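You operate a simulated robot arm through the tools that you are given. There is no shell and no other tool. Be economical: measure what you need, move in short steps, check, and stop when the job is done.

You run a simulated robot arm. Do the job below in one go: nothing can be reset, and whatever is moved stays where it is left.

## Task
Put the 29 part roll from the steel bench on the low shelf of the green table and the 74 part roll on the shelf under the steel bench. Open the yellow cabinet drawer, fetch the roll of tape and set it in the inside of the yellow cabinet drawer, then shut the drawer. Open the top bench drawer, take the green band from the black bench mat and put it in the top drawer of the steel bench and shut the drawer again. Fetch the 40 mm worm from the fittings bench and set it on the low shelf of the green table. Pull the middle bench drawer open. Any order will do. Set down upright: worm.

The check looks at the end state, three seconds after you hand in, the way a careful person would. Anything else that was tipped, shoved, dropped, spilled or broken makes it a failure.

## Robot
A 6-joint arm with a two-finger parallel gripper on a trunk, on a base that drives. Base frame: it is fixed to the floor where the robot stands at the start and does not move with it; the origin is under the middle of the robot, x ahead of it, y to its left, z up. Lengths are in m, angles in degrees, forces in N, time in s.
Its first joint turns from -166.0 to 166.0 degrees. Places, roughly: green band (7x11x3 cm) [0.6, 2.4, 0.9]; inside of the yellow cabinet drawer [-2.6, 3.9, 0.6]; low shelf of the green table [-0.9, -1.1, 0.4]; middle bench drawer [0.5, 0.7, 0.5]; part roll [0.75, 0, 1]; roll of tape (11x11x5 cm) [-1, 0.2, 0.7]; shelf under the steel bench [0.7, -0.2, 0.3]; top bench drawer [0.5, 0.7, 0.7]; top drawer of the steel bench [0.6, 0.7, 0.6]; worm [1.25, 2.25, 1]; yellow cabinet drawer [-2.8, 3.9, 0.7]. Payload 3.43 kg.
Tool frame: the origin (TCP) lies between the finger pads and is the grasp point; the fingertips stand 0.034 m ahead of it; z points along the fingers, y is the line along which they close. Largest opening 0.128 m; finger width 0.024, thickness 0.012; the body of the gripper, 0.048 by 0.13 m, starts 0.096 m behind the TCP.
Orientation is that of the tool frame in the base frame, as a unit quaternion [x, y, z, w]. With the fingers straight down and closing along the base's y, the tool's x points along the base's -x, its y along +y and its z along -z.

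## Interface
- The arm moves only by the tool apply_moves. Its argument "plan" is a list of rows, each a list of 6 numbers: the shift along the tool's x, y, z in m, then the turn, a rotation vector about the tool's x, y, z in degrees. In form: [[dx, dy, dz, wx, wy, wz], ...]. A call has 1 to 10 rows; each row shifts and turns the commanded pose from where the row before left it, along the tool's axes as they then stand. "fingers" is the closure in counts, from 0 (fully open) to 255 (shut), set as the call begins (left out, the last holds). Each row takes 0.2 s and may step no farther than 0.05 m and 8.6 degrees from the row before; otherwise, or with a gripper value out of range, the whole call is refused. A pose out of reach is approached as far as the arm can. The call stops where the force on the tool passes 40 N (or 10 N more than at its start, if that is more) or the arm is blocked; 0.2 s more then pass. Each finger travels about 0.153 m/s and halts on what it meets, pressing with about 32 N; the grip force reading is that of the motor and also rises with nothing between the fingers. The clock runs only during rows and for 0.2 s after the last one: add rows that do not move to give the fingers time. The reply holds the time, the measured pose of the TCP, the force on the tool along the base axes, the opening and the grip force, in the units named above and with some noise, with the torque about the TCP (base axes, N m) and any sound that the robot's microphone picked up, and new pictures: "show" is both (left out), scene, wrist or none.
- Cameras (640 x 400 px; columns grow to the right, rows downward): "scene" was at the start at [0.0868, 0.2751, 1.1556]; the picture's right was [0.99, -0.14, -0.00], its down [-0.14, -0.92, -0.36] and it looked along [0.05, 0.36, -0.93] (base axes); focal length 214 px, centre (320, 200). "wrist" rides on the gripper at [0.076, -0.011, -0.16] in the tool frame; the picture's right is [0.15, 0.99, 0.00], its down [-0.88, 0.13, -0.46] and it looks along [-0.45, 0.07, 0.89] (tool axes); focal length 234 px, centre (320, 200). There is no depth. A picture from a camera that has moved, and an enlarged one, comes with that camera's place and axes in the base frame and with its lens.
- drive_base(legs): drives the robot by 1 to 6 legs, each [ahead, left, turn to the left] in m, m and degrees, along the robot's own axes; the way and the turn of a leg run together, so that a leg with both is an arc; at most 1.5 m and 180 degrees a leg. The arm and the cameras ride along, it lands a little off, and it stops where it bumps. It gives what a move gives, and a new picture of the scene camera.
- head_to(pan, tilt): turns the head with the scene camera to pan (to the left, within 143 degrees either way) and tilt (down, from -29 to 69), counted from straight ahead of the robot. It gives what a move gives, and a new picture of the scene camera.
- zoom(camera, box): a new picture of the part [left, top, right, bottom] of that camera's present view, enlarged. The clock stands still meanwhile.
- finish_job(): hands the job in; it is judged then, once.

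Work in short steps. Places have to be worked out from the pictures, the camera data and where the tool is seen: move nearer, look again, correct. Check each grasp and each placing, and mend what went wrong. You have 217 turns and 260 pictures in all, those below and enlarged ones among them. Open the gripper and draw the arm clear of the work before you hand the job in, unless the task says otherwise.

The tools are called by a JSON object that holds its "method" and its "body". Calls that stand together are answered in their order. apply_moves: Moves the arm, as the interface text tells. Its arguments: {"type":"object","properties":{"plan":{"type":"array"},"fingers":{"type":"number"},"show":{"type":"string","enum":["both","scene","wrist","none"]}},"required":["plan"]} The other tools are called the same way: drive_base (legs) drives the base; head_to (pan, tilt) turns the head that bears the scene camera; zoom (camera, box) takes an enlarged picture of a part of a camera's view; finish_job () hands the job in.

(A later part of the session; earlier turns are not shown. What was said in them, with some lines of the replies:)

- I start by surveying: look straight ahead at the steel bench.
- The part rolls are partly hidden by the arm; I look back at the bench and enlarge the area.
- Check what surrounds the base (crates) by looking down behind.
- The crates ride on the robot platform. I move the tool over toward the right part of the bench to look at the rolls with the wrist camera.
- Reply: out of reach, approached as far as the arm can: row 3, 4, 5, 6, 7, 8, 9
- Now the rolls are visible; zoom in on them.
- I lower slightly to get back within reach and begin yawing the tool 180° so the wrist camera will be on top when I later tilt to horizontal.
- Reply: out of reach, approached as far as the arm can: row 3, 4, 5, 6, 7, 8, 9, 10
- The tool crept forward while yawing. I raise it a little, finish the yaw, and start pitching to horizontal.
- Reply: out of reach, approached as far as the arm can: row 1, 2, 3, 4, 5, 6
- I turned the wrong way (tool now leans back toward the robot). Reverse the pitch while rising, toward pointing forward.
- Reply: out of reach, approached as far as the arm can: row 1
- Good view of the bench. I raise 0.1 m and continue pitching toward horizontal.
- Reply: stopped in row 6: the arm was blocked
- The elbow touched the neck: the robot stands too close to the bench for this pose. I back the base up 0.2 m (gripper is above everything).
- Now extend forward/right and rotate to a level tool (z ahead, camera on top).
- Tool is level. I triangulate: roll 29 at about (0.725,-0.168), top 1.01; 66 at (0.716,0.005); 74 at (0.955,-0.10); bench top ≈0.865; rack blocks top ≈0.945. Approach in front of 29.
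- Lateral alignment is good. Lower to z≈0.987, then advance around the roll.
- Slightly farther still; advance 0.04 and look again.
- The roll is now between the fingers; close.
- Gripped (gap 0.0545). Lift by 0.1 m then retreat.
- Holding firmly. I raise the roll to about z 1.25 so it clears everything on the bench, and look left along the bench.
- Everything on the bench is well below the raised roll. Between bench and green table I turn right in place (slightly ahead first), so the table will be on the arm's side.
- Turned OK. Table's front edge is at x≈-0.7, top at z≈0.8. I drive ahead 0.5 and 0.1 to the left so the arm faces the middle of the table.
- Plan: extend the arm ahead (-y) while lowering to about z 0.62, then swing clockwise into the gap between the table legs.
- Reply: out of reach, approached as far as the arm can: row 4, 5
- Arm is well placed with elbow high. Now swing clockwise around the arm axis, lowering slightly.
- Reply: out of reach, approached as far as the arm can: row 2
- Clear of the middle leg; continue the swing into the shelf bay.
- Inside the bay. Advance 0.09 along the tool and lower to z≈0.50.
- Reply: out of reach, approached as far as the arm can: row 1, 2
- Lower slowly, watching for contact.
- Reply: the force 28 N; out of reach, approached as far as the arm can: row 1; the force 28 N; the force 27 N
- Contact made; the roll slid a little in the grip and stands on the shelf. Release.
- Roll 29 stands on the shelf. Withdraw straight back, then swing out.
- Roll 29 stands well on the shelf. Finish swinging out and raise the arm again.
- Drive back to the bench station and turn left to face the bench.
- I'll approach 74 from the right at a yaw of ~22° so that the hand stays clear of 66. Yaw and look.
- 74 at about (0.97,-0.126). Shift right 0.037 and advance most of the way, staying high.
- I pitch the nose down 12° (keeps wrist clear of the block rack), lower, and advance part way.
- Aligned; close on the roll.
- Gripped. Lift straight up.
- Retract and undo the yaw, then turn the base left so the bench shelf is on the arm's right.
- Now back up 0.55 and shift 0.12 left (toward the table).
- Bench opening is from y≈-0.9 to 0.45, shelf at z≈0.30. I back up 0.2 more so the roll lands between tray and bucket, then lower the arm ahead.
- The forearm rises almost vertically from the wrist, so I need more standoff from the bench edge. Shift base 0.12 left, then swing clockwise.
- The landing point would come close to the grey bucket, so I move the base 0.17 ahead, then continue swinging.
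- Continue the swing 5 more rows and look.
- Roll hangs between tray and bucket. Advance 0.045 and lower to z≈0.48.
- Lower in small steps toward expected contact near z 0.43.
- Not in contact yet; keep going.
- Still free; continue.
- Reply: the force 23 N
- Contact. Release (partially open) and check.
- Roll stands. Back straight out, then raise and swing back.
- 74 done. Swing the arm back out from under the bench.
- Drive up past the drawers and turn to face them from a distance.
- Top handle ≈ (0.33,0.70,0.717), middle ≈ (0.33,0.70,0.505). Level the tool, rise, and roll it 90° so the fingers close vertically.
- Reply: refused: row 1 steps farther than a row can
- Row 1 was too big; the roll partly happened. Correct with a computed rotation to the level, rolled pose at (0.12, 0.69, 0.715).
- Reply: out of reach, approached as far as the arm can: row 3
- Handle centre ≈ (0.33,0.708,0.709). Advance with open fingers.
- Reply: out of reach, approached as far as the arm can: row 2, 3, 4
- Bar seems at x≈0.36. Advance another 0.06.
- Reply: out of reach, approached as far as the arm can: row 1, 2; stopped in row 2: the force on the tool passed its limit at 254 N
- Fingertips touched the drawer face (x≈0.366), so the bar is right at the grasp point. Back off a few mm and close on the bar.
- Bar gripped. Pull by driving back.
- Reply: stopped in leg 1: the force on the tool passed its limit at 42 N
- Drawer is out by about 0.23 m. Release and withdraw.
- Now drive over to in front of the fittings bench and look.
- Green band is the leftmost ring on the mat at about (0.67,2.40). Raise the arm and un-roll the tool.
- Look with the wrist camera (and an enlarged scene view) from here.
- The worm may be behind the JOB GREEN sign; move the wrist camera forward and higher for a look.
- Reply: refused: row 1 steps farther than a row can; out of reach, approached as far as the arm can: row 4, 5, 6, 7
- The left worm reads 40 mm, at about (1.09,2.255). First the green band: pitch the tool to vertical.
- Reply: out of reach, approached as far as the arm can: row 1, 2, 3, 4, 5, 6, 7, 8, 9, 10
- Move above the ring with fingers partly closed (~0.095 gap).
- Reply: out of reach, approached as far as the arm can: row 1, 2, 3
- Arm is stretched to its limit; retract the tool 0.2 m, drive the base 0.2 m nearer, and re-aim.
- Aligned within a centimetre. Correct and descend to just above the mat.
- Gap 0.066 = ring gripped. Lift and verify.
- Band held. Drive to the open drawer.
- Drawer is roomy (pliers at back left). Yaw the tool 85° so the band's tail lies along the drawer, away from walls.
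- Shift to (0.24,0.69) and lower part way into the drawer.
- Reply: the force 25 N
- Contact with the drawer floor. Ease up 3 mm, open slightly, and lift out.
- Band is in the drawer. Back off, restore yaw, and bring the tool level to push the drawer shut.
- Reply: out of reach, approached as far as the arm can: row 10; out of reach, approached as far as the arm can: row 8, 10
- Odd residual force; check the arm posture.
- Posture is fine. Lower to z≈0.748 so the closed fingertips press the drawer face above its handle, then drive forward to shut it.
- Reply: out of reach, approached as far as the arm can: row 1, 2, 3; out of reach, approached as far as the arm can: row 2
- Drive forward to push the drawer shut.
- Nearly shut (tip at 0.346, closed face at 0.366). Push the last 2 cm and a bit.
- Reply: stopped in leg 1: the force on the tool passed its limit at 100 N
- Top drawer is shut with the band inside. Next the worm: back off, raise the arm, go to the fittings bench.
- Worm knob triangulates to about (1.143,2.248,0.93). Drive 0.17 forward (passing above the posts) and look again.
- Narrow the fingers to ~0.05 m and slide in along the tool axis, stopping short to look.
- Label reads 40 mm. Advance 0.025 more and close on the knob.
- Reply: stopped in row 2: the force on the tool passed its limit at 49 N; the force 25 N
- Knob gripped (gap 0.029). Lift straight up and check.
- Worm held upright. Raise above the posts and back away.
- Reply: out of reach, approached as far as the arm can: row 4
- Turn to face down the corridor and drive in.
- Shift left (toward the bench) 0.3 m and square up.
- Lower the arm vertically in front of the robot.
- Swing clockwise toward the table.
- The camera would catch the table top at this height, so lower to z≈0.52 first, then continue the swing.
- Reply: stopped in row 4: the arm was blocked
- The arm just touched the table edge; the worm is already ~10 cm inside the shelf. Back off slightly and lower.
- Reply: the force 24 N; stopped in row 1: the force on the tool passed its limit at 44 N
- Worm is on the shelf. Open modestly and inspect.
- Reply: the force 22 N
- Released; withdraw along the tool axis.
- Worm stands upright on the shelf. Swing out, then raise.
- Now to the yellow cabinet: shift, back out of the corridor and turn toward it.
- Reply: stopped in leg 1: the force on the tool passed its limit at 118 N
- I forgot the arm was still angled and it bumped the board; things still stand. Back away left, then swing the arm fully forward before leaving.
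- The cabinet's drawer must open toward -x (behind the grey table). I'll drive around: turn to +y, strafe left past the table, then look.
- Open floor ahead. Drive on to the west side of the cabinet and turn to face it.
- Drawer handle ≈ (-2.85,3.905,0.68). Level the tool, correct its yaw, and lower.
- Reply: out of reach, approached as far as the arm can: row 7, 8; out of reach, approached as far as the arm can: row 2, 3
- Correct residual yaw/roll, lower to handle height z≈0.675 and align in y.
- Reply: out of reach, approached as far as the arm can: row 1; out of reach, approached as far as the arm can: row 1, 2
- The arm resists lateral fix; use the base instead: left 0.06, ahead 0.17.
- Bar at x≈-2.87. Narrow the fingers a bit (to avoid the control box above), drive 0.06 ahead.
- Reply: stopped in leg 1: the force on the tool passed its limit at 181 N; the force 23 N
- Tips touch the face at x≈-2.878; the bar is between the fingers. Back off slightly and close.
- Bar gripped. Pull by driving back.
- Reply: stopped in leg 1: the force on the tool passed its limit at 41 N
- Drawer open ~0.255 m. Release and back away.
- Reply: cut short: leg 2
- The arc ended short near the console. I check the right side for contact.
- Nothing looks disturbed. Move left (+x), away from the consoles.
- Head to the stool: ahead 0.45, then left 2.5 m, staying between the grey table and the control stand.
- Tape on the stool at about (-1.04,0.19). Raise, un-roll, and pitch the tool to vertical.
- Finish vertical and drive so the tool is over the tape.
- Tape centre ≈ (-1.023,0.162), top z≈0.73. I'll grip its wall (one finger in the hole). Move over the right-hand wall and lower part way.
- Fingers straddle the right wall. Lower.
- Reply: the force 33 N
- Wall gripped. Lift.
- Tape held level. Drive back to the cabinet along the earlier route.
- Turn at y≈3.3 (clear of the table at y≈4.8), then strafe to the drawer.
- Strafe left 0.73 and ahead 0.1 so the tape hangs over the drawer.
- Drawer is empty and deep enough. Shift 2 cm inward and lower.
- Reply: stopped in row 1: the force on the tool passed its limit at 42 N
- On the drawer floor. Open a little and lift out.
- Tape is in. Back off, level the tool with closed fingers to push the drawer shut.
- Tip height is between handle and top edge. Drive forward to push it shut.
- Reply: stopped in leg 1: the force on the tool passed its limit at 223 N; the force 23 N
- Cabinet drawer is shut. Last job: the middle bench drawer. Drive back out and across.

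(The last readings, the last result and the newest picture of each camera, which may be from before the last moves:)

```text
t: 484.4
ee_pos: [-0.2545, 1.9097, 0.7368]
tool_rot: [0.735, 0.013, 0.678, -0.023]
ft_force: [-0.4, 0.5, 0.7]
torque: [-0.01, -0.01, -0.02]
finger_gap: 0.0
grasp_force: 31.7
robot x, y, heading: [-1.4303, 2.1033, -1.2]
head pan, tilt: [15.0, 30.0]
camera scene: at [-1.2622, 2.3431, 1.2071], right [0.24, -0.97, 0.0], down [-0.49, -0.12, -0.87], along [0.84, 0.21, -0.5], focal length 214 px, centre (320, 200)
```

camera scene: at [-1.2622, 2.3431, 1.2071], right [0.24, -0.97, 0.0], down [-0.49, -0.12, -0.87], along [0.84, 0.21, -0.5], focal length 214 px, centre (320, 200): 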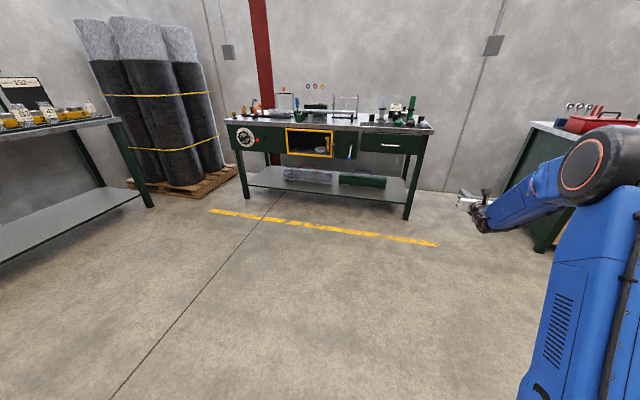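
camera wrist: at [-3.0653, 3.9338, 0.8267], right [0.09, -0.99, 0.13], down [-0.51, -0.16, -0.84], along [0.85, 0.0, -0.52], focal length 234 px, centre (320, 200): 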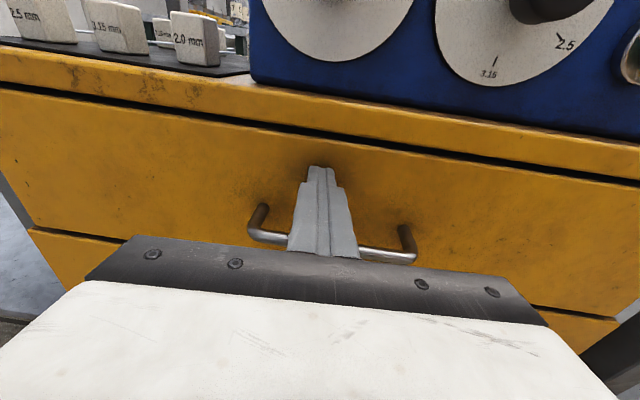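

{"method": "drive_base", "body": {"legs": [[0, -1.22, 1.2]]}}

{"method": "apply_moves", "body": {"plan": [[0, 0, 0, 0, 0, 8.5], [0, 0, 0, 0, 0, 8.5], [0, 0, 0, 0, 0, 8.5], [0, 0, 0, 0, 0, 8.5], [0, 0, 0, 0, 0, 8.5], [0, 0, 0, 0, 0, 8.5], [0, 0, 0, 0, 0, 8.5], [0, 0, 0, 0, 0, 8.5], [0, 0, 0, 0, 0, 8.5], [0, 0, 0, 0, 0, 8.5]], "fingers": 60, "show": "none"}}

{"method": "apply_moves", "body": {"plan": [[0, 0.04, 0.02, 0, 0, 4], [0, 0.04, 0.02, 0, 0, 0], [0, 0.04, 0.01, 0, 0, 0], [0, 0.04, 0, 0, 0, 0], [0, 0.04, 0, 0, 0, 0], [0, 0.035, 0, 0, 0, 0]], "show": "both"}}

```text
t: 490.6
ee_pos: [-0.2653, 0.7039, 0.7379]
tool_rot: [0.734, 0.017, 0.678, -0.026]
ft_force: [0.7, 0.2, 0.3]
torque: [0.03, -0.03, 0.03]
finger_gap: 0.0
grasp_force: 32.0
robot x, y, heading: [-1.4474, 0.8842, -0.3]
head pan, tilt: [15.0, 30.0]
camera scene: at [-1.2785, 1.1258, 1.2071], right [0.25, -0.97, 0.0], down [-0.48, -0.13, -0.87], along [0.84, 0.22, -0.5], focal length 214 px, centre (320, 200)
```

scene: 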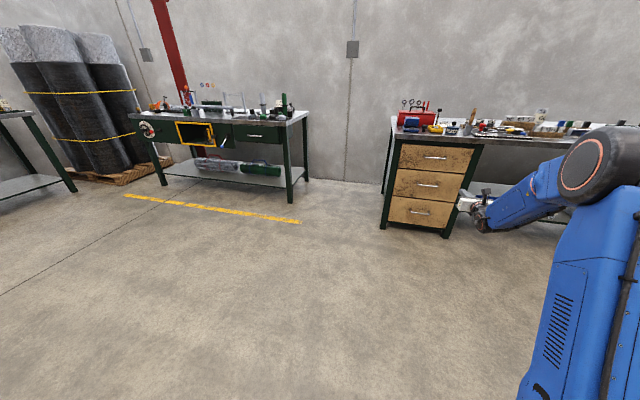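

```text
t: 492.8
ee_pos: [-0.2657, 0.7042, 0.7371]
tool_rot: [0.552, -0.485, 0.482, -0.478]
ft_force: [0.7, -0.1, -0.6]
torque: [0.01, 0.0, -0.01]
finger_gap: 0.0982
grasp_force: 0.0
robot x, y, heading: [-1.4487, 0.8812, -0.2]
head pan, tilt: [15.0, 30.0]
```

```text
t: 494.2
ee_pos: [-0.2335, 0.703, 0.5002]
tool_rot: [0.537, -0.501, 0.464, -0.495]
ft_force: [-0.2, -0.2, 1.0]
torque: [-0.02, 0.08, 0.03]
finger_gap: 0.098
grasp_force: 0.0
robot x, y, heading: [-1.4435, 0.8819, -0.2]
head pan, tilt: [15.0, 30.0]
camera scene: at [-1.2788, 1.1258, 1.2072], right [0.25, -0.97, 0.0], down [-0.48, -0.13, -0.87], along [0.84, 0.22, -0.5], focal length 214 px, centre (320, 200)
camera wrist: at [-0.3865, 0.616, 0.5235], right [-0.07, -0.15, -0.99], down [-0.52, 0.85, -0.09], along [0.85, 0.51, -0.14], focal length 234 px, centre (320, 200)
```

scene: 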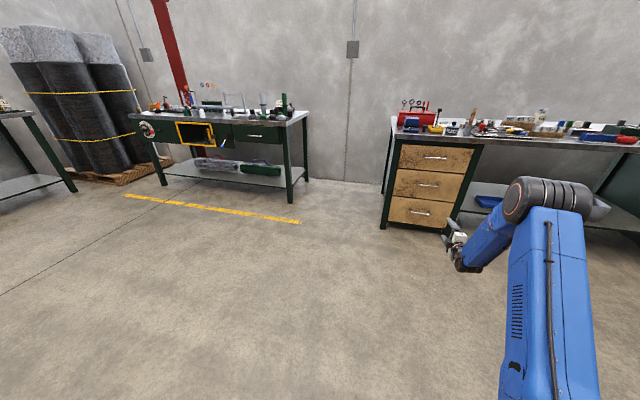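
wrist: 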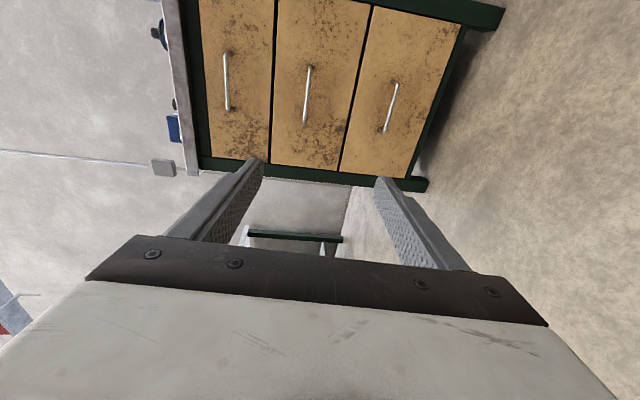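

Aligned with the middle handle (≈(0.33,0.707,0.50)). Drive forward 0.5.

{"method": "drive_base", "body": {"legs": [[0.5, 0, 0]]}}

{"method": "apply_moves", "body": {"plan": [[0, 0, 0, 0, 0, 0]], "show": "wrist"}}

```text
t: 497.1
ee_pos: [0.2696, 0.7046, 0.4997]
tool_rot: [0.54, -0.5, 0.462, -0.495]
ft_force: [-0.7, 0.0, -0.3]
torque: [0.0, 0.0, -0.01]
finger_gap: 0.098
grasp_force: 0.0
robot x, y, heading: [-0.9424, 0.8806, -0.4]
head pan, tilt: [15.0, 30.0]
camera scene: at [-0.7747, 1.1247, 1.2071], right [0.26, -0.97, 0.0], down [-0.48, -0.13, -0.87], along [0.84, 0.22, -0.5], focal length 214 px, centre (320, 200)
```

scene: 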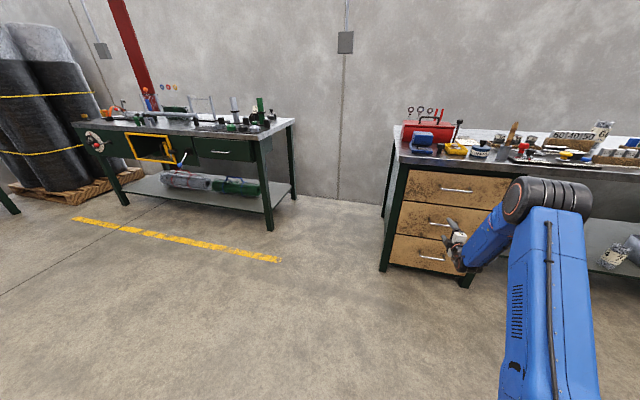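

```text
t: 497.5
ee_pos: [0.2715, 0.7064, 0.4991]
tool_rot: [0.539, -0.501, 0.462, -0.495]
ft_force: [0.2, -1.2, 0.1]
torque: [0.0, 0.0, -0.01]
finger_gap: 0.0977
grasp_force: 0.1
robot x, y, heading: [-0.9415, 0.8812, -0.3]
head pan, tilt: [15.0, 30.0]
camera wrist: at [0.1195, 0.6188, 0.5232], right [-0.07, -0.15, -0.99], down [-0.53, 0.84, -0.09], along [0.85, 0.51, -0.14], focal length 234 px, centre (320, 200)
```

wrist: 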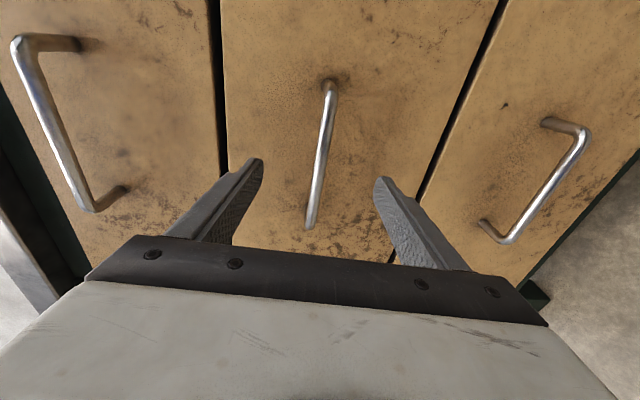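

Bar is centred. Advance 0.05 with the base and close.

{"method": "drive_base", "body": {"legs": [[0.05, 0, 0]]}}

{"method": "apply_moves", "body": {"plan": [[0, 0, 0, 0, 0, 0], [0, 0, 0, 0, 0, 0], [0, 0, 0, 0, 0, 0], [0, 0, 0, 0, 0, 0]], "fingers": 255, "show": "wrist"}}

```text
t: 498.4
ee_pos: [0.3222, 0.7049, 0.4998]
tool_rot: [0.539, -0.501, 0.462, -0.496]
ft_force: [-0.4, -0.1, 0.3]
torque: [0.02, 0.02, 0.01]
finger_gap: 0.0978
grasp_force: 0.0
robot x, y, heading: [-0.8908, 0.8852, -0.1]
head pan, tilt: [15.0, 30.0]
camera scene: at [-0.7233, 1.1246, 1.2071], right [0.26, -0.97, 0.0], down [-0.48, -0.13, -0.87], along [0.84, 0.22, -0.5], focal length 214 px, centre (320, 200)
```

scene: 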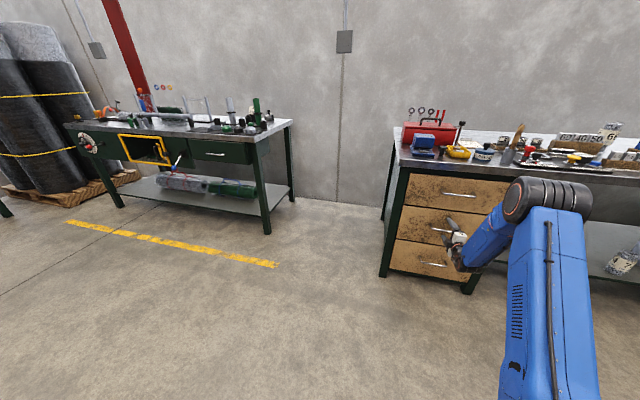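

```text
t: 499.4
ee_pos: [0.3221, 0.7044, 0.4966]
tool_rot: [0.539, -0.502, 0.461, -0.495]
ft_force: [-2.0, 1.4, -26.6]
torque: [0.56, 0.03, -0.1]
finger_gap: 0.0114
grasp_force: 44.9
robot x, y, heading: [-0.887, 0.8799, 0.0]
head pan, tilt: [15.0, 30.0]
camera wrist: at [0.1705, 0.6183, 0.5206], right [-0.07, -0.15, -0.99], down [-0.53, 0.85, -0.09], along [0.85, 0.51, -0.14], focal length 234 px, centre (320, 200)
```

wrist: 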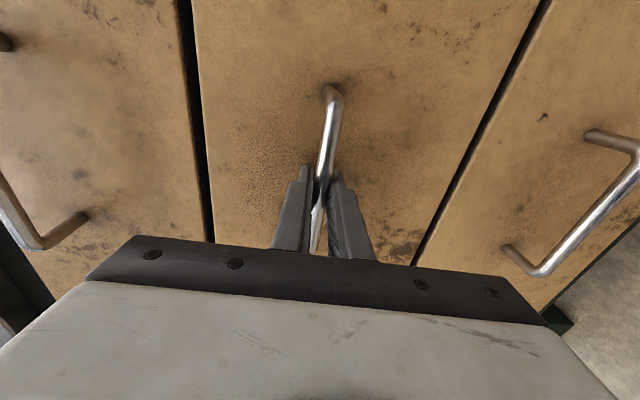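

Gripped; relieve the vertical preload (lower 5 mm), then pull.

{"method": "apply_moves", "body": {"plan": [[0, 0.005, 0, 0, 0, 0]], "show": "none"}}

{"method": "drive_base", "body": {"legs": [[-0.28, 0, 0]]}}

```text
t: 499.9
ee_pos: [0.3226, 0.7051, 0.4967]
tool_rot: [0.538, -0.501, 0.462, -0.496]
ft_force: [-12.5, 7.0, -8.3]
torque: [0.67, 0.08, -0.53]
finger_gap: 0.0115
grasp_force: 45.2
robot x, y, heading: [-0.8874, 0.8847, -0.1]
head pan, tilt: [15.0, 30.0]
```

```text
t: 501.8
ee_pos: [0.0426, 0.7048, 0.497]
tool_rot: [0.538, -0.501, 0.463, -0.496]
ft_force: [0.0, -23.4, 10.4]
torque: [0.5, 0.01, -0.56]
finger_gap: 0.0114
grasp_force: 45.1
robot x, y, heading: [-1.17, 0.8785, 0.0]
head pan, tilt: [15.0, 30.0]
camera scene: at [-1.0054, 1.1246, 1.2073], right [0.26, -0.97, 0.0], down [-0.48, -0.13, -0.87], along [0.84, 0.22, -0.5], focal length 214 px, centre (320, 200)
```

scene: 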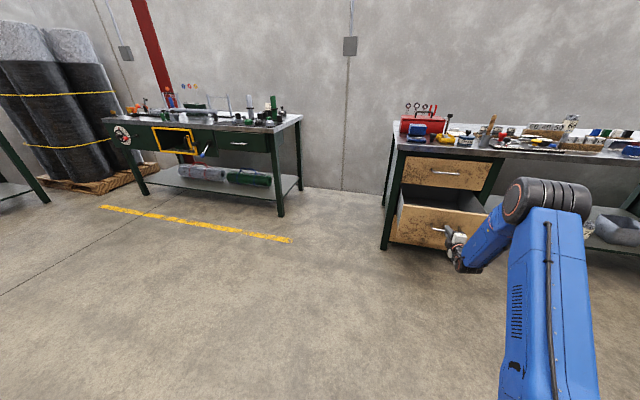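

Middle drawer pulled out. Release and draw clear.

{"method": "apply_moves", "body": {"plan": [[0, 0, 0, 0, 0, 0], [0, 0, 0, 0, 0, 0], [0, 0, -0.03, 0, 0, 0], [0, 0, -0.03, 0, 0, 0]], "fingers": 60, "show": "none"}}

{"method": "drive_base", "body": {"legs": [[-0.3, 0, 0]]}}

{"method": "apply_moves", "body": {"plan": [[0, 0, 0, 0, 0, 0]], "fingers": 0, "show": "wrist"}}

{"method": "head_to", "body": {"pan": -15, "tilt": 20}}

```text
t: 502.8
ee_pos: [-0.0193, 0.7015, 0.5001]
tool_rot: [0.538, -0.501, 0.462, -0.496]
ft_force: [0.5, 1.0, -0.3]
torque: [-0.01, 0.0, 0.01]
finger_gap: 0.0978
grasp_force: 0.1
robot x, y, heading: [-1.1698, 0.8793, 0.1]
head pan, tilt: [15.0, 30.0]
```

```text
t: 504.9
ee_pos: [-0.3176, 0.7, 0.5]
tool_rot: [0.537, -0.502, 0.462, -0.495]
ft_force: [0.3, -0.5, 0.1]
torque: [0.02, -0.03, 0.03]
finger_gap: 0.0979
grasp_force: 0.1
robot x, y, heading: [-1.4704, 0.883, -0.3]
head pan, tilt: [15.0, 30.0]
camera scene: at [-1.3029, 1.1248, 1.2071], right [0.26, -0.97, 0.0], down [-0.48, -0.13, -0.87], along [0.84, 0.22, -0.5], focal length 214 px, centre (320, 200)
```

scene: 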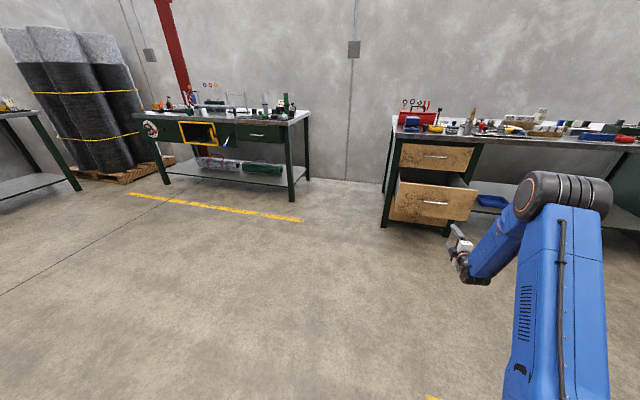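

```text
t: 505.2
ee_pos: [-0.317, 0.6999, 0.5004]
tool_rot: [0.537, -0.502, 0.462, -0.497]
ft_force: [-0.5, -0.2, 0.9]
torque: [0.0, 0.0, 0.02]
finger_gap: 0.1278
grasp_force: 0.0
robot x, y, heading: [-1.4717, 0.8824, -0.1]
head pan, tilt: [15.0, 30.0]
camera wrist: at [-0.4695, 0.6129, 0.5238], right [-0.07, -0.15, -0.99], down [-0.52, 0.85, -0.09], along [0.85, 0.51, -0.14], focal length 234 px, centre (320, 200)
```

wrist: 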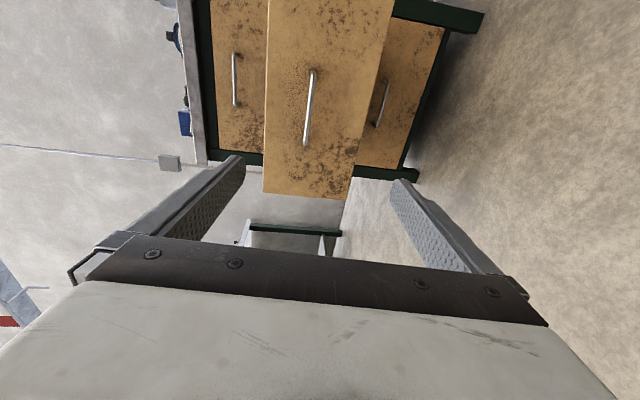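

```text
t: 506.2
ee_pos: [-0.3175, 0.7001, 0.4998]
tool_rot: [0.537, -0.501, 0.463, -0.496]
ft_force: [-0.2, 0.4, 0.6]
torque: [0.0, 0.01, 0.0]
finger_gap: 0.1277
grasp_force: 0.1
robot x, y, heading: [-1.4742, 0.8788, 0.2]
head pan, tilt: [-15.0, 20.0]
camera scene: at [-1.3003, 1.0774, 1.2232], right [-0.26, -0.97, 0.0], down [-0.33, 0.09, -0.94], along [0.91, -0.24, -0.34], focal length 214 px, centre (320, 200)
```

scene: 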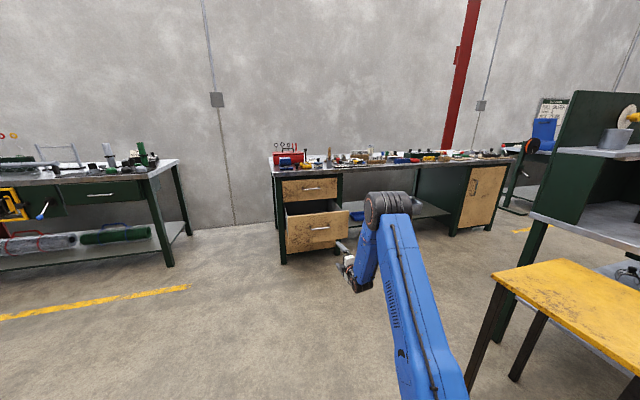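

Middle is open; verify the top drawer is still flush and the 74 roll and bench look right.

{"method": "zoom", "body": {"camera": "scene", "box": [260, 135, 460, 260]}}

{"method": "head_to", "body": {"pan": -60, "tilt": 30}}

```text
3.20 times, centred on (360, 198) of scene
camera zoom: at [-1.3003, 1.0774, 1.2232], right [-0.26, -0.97, 0.0], down [-0.33, 0.09, -0.94], along [0.91, -0.24, -0.34], focal length 686 px, centre (192, 208)
```

zoom: 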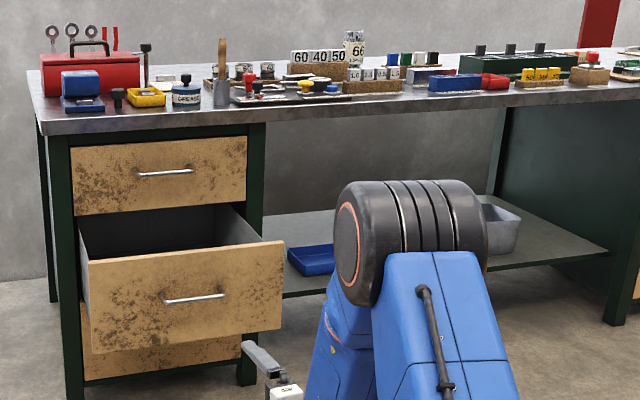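

```text
t: 507.3
ee_pos: [-0.3177, 0.6988, 0.4998]
tool_rot: [0.538, -0.501, 0.462, -0.496]
ft_force: [0.7, -0.1, -0.5]
torque: [0.0, 0.04, -0.01]
finger_gap: 0.128
grasp_force: 0.1
robot x, y, heading: [-1.469, 0.8853, -0.2]
head pan, tilt: [-60.0, 30.0]
camera scene: at [-1.3451, 1.0232, 1.2071], right [-0.87, -0.5, 0.0], down [-0.25, 0.43, -0.87], along [0.43, -0.75, -0.5], focal length 214 px, centre (320, 200)
```

scene: 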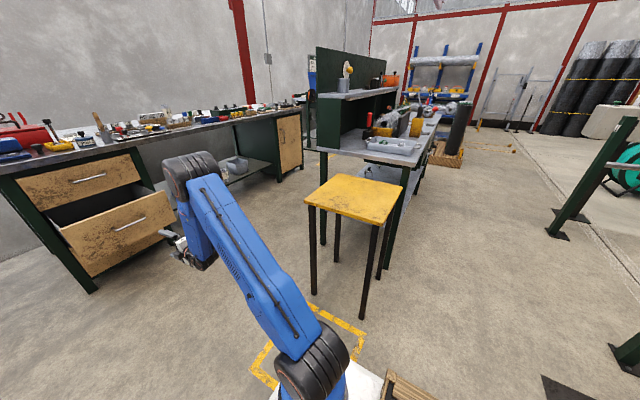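

Check the far side of the green table, since the arm bumped its board earlier.

{"method": "zoom", "body": {"camera": "scene", "box": [300, 50, 480, 165]}}

```text
3.48 times, centred on (390, 108) of scene
camera zoom: at [-1.3451, 1.0232, 1.2071], right [-0.87, -0.5, 0.0], down [-0.25, 0.43, -0.87], along [0.43, -0.75, -0.5], focal length 746 px, centre (76, 522)
```

zoom: 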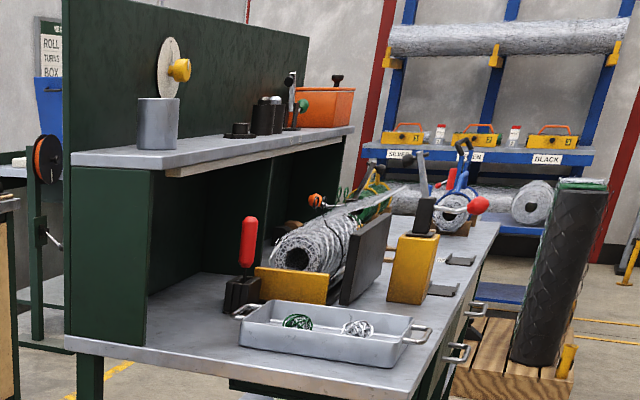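

Everything is in order: drawers are as required, the items are placed, the gripper is open and the arm is clear. Handing in.

{"method": "finish_job", "body": {}}

```text
The job is handed in.
```

The job is handed in, and every item on the list is done:
- **Rolls:** the 29 roll is on the low shelf of the green table, and the 74 roll is on the shelf under the steel bench.
- **Tape:** it is in the yellow cabinet drawer, which is shut.
- **Green band:** it is in the top bench drawer, which is shut.
- **Worm:** the 40 mm worm stands upright on the low shelf of the green table.
- **Middle bench drawer:** it is pulled open.

While driving off after placing the worm, the arm bumped the green table's board (118 N). The pictures afterwards showed everything still standing.
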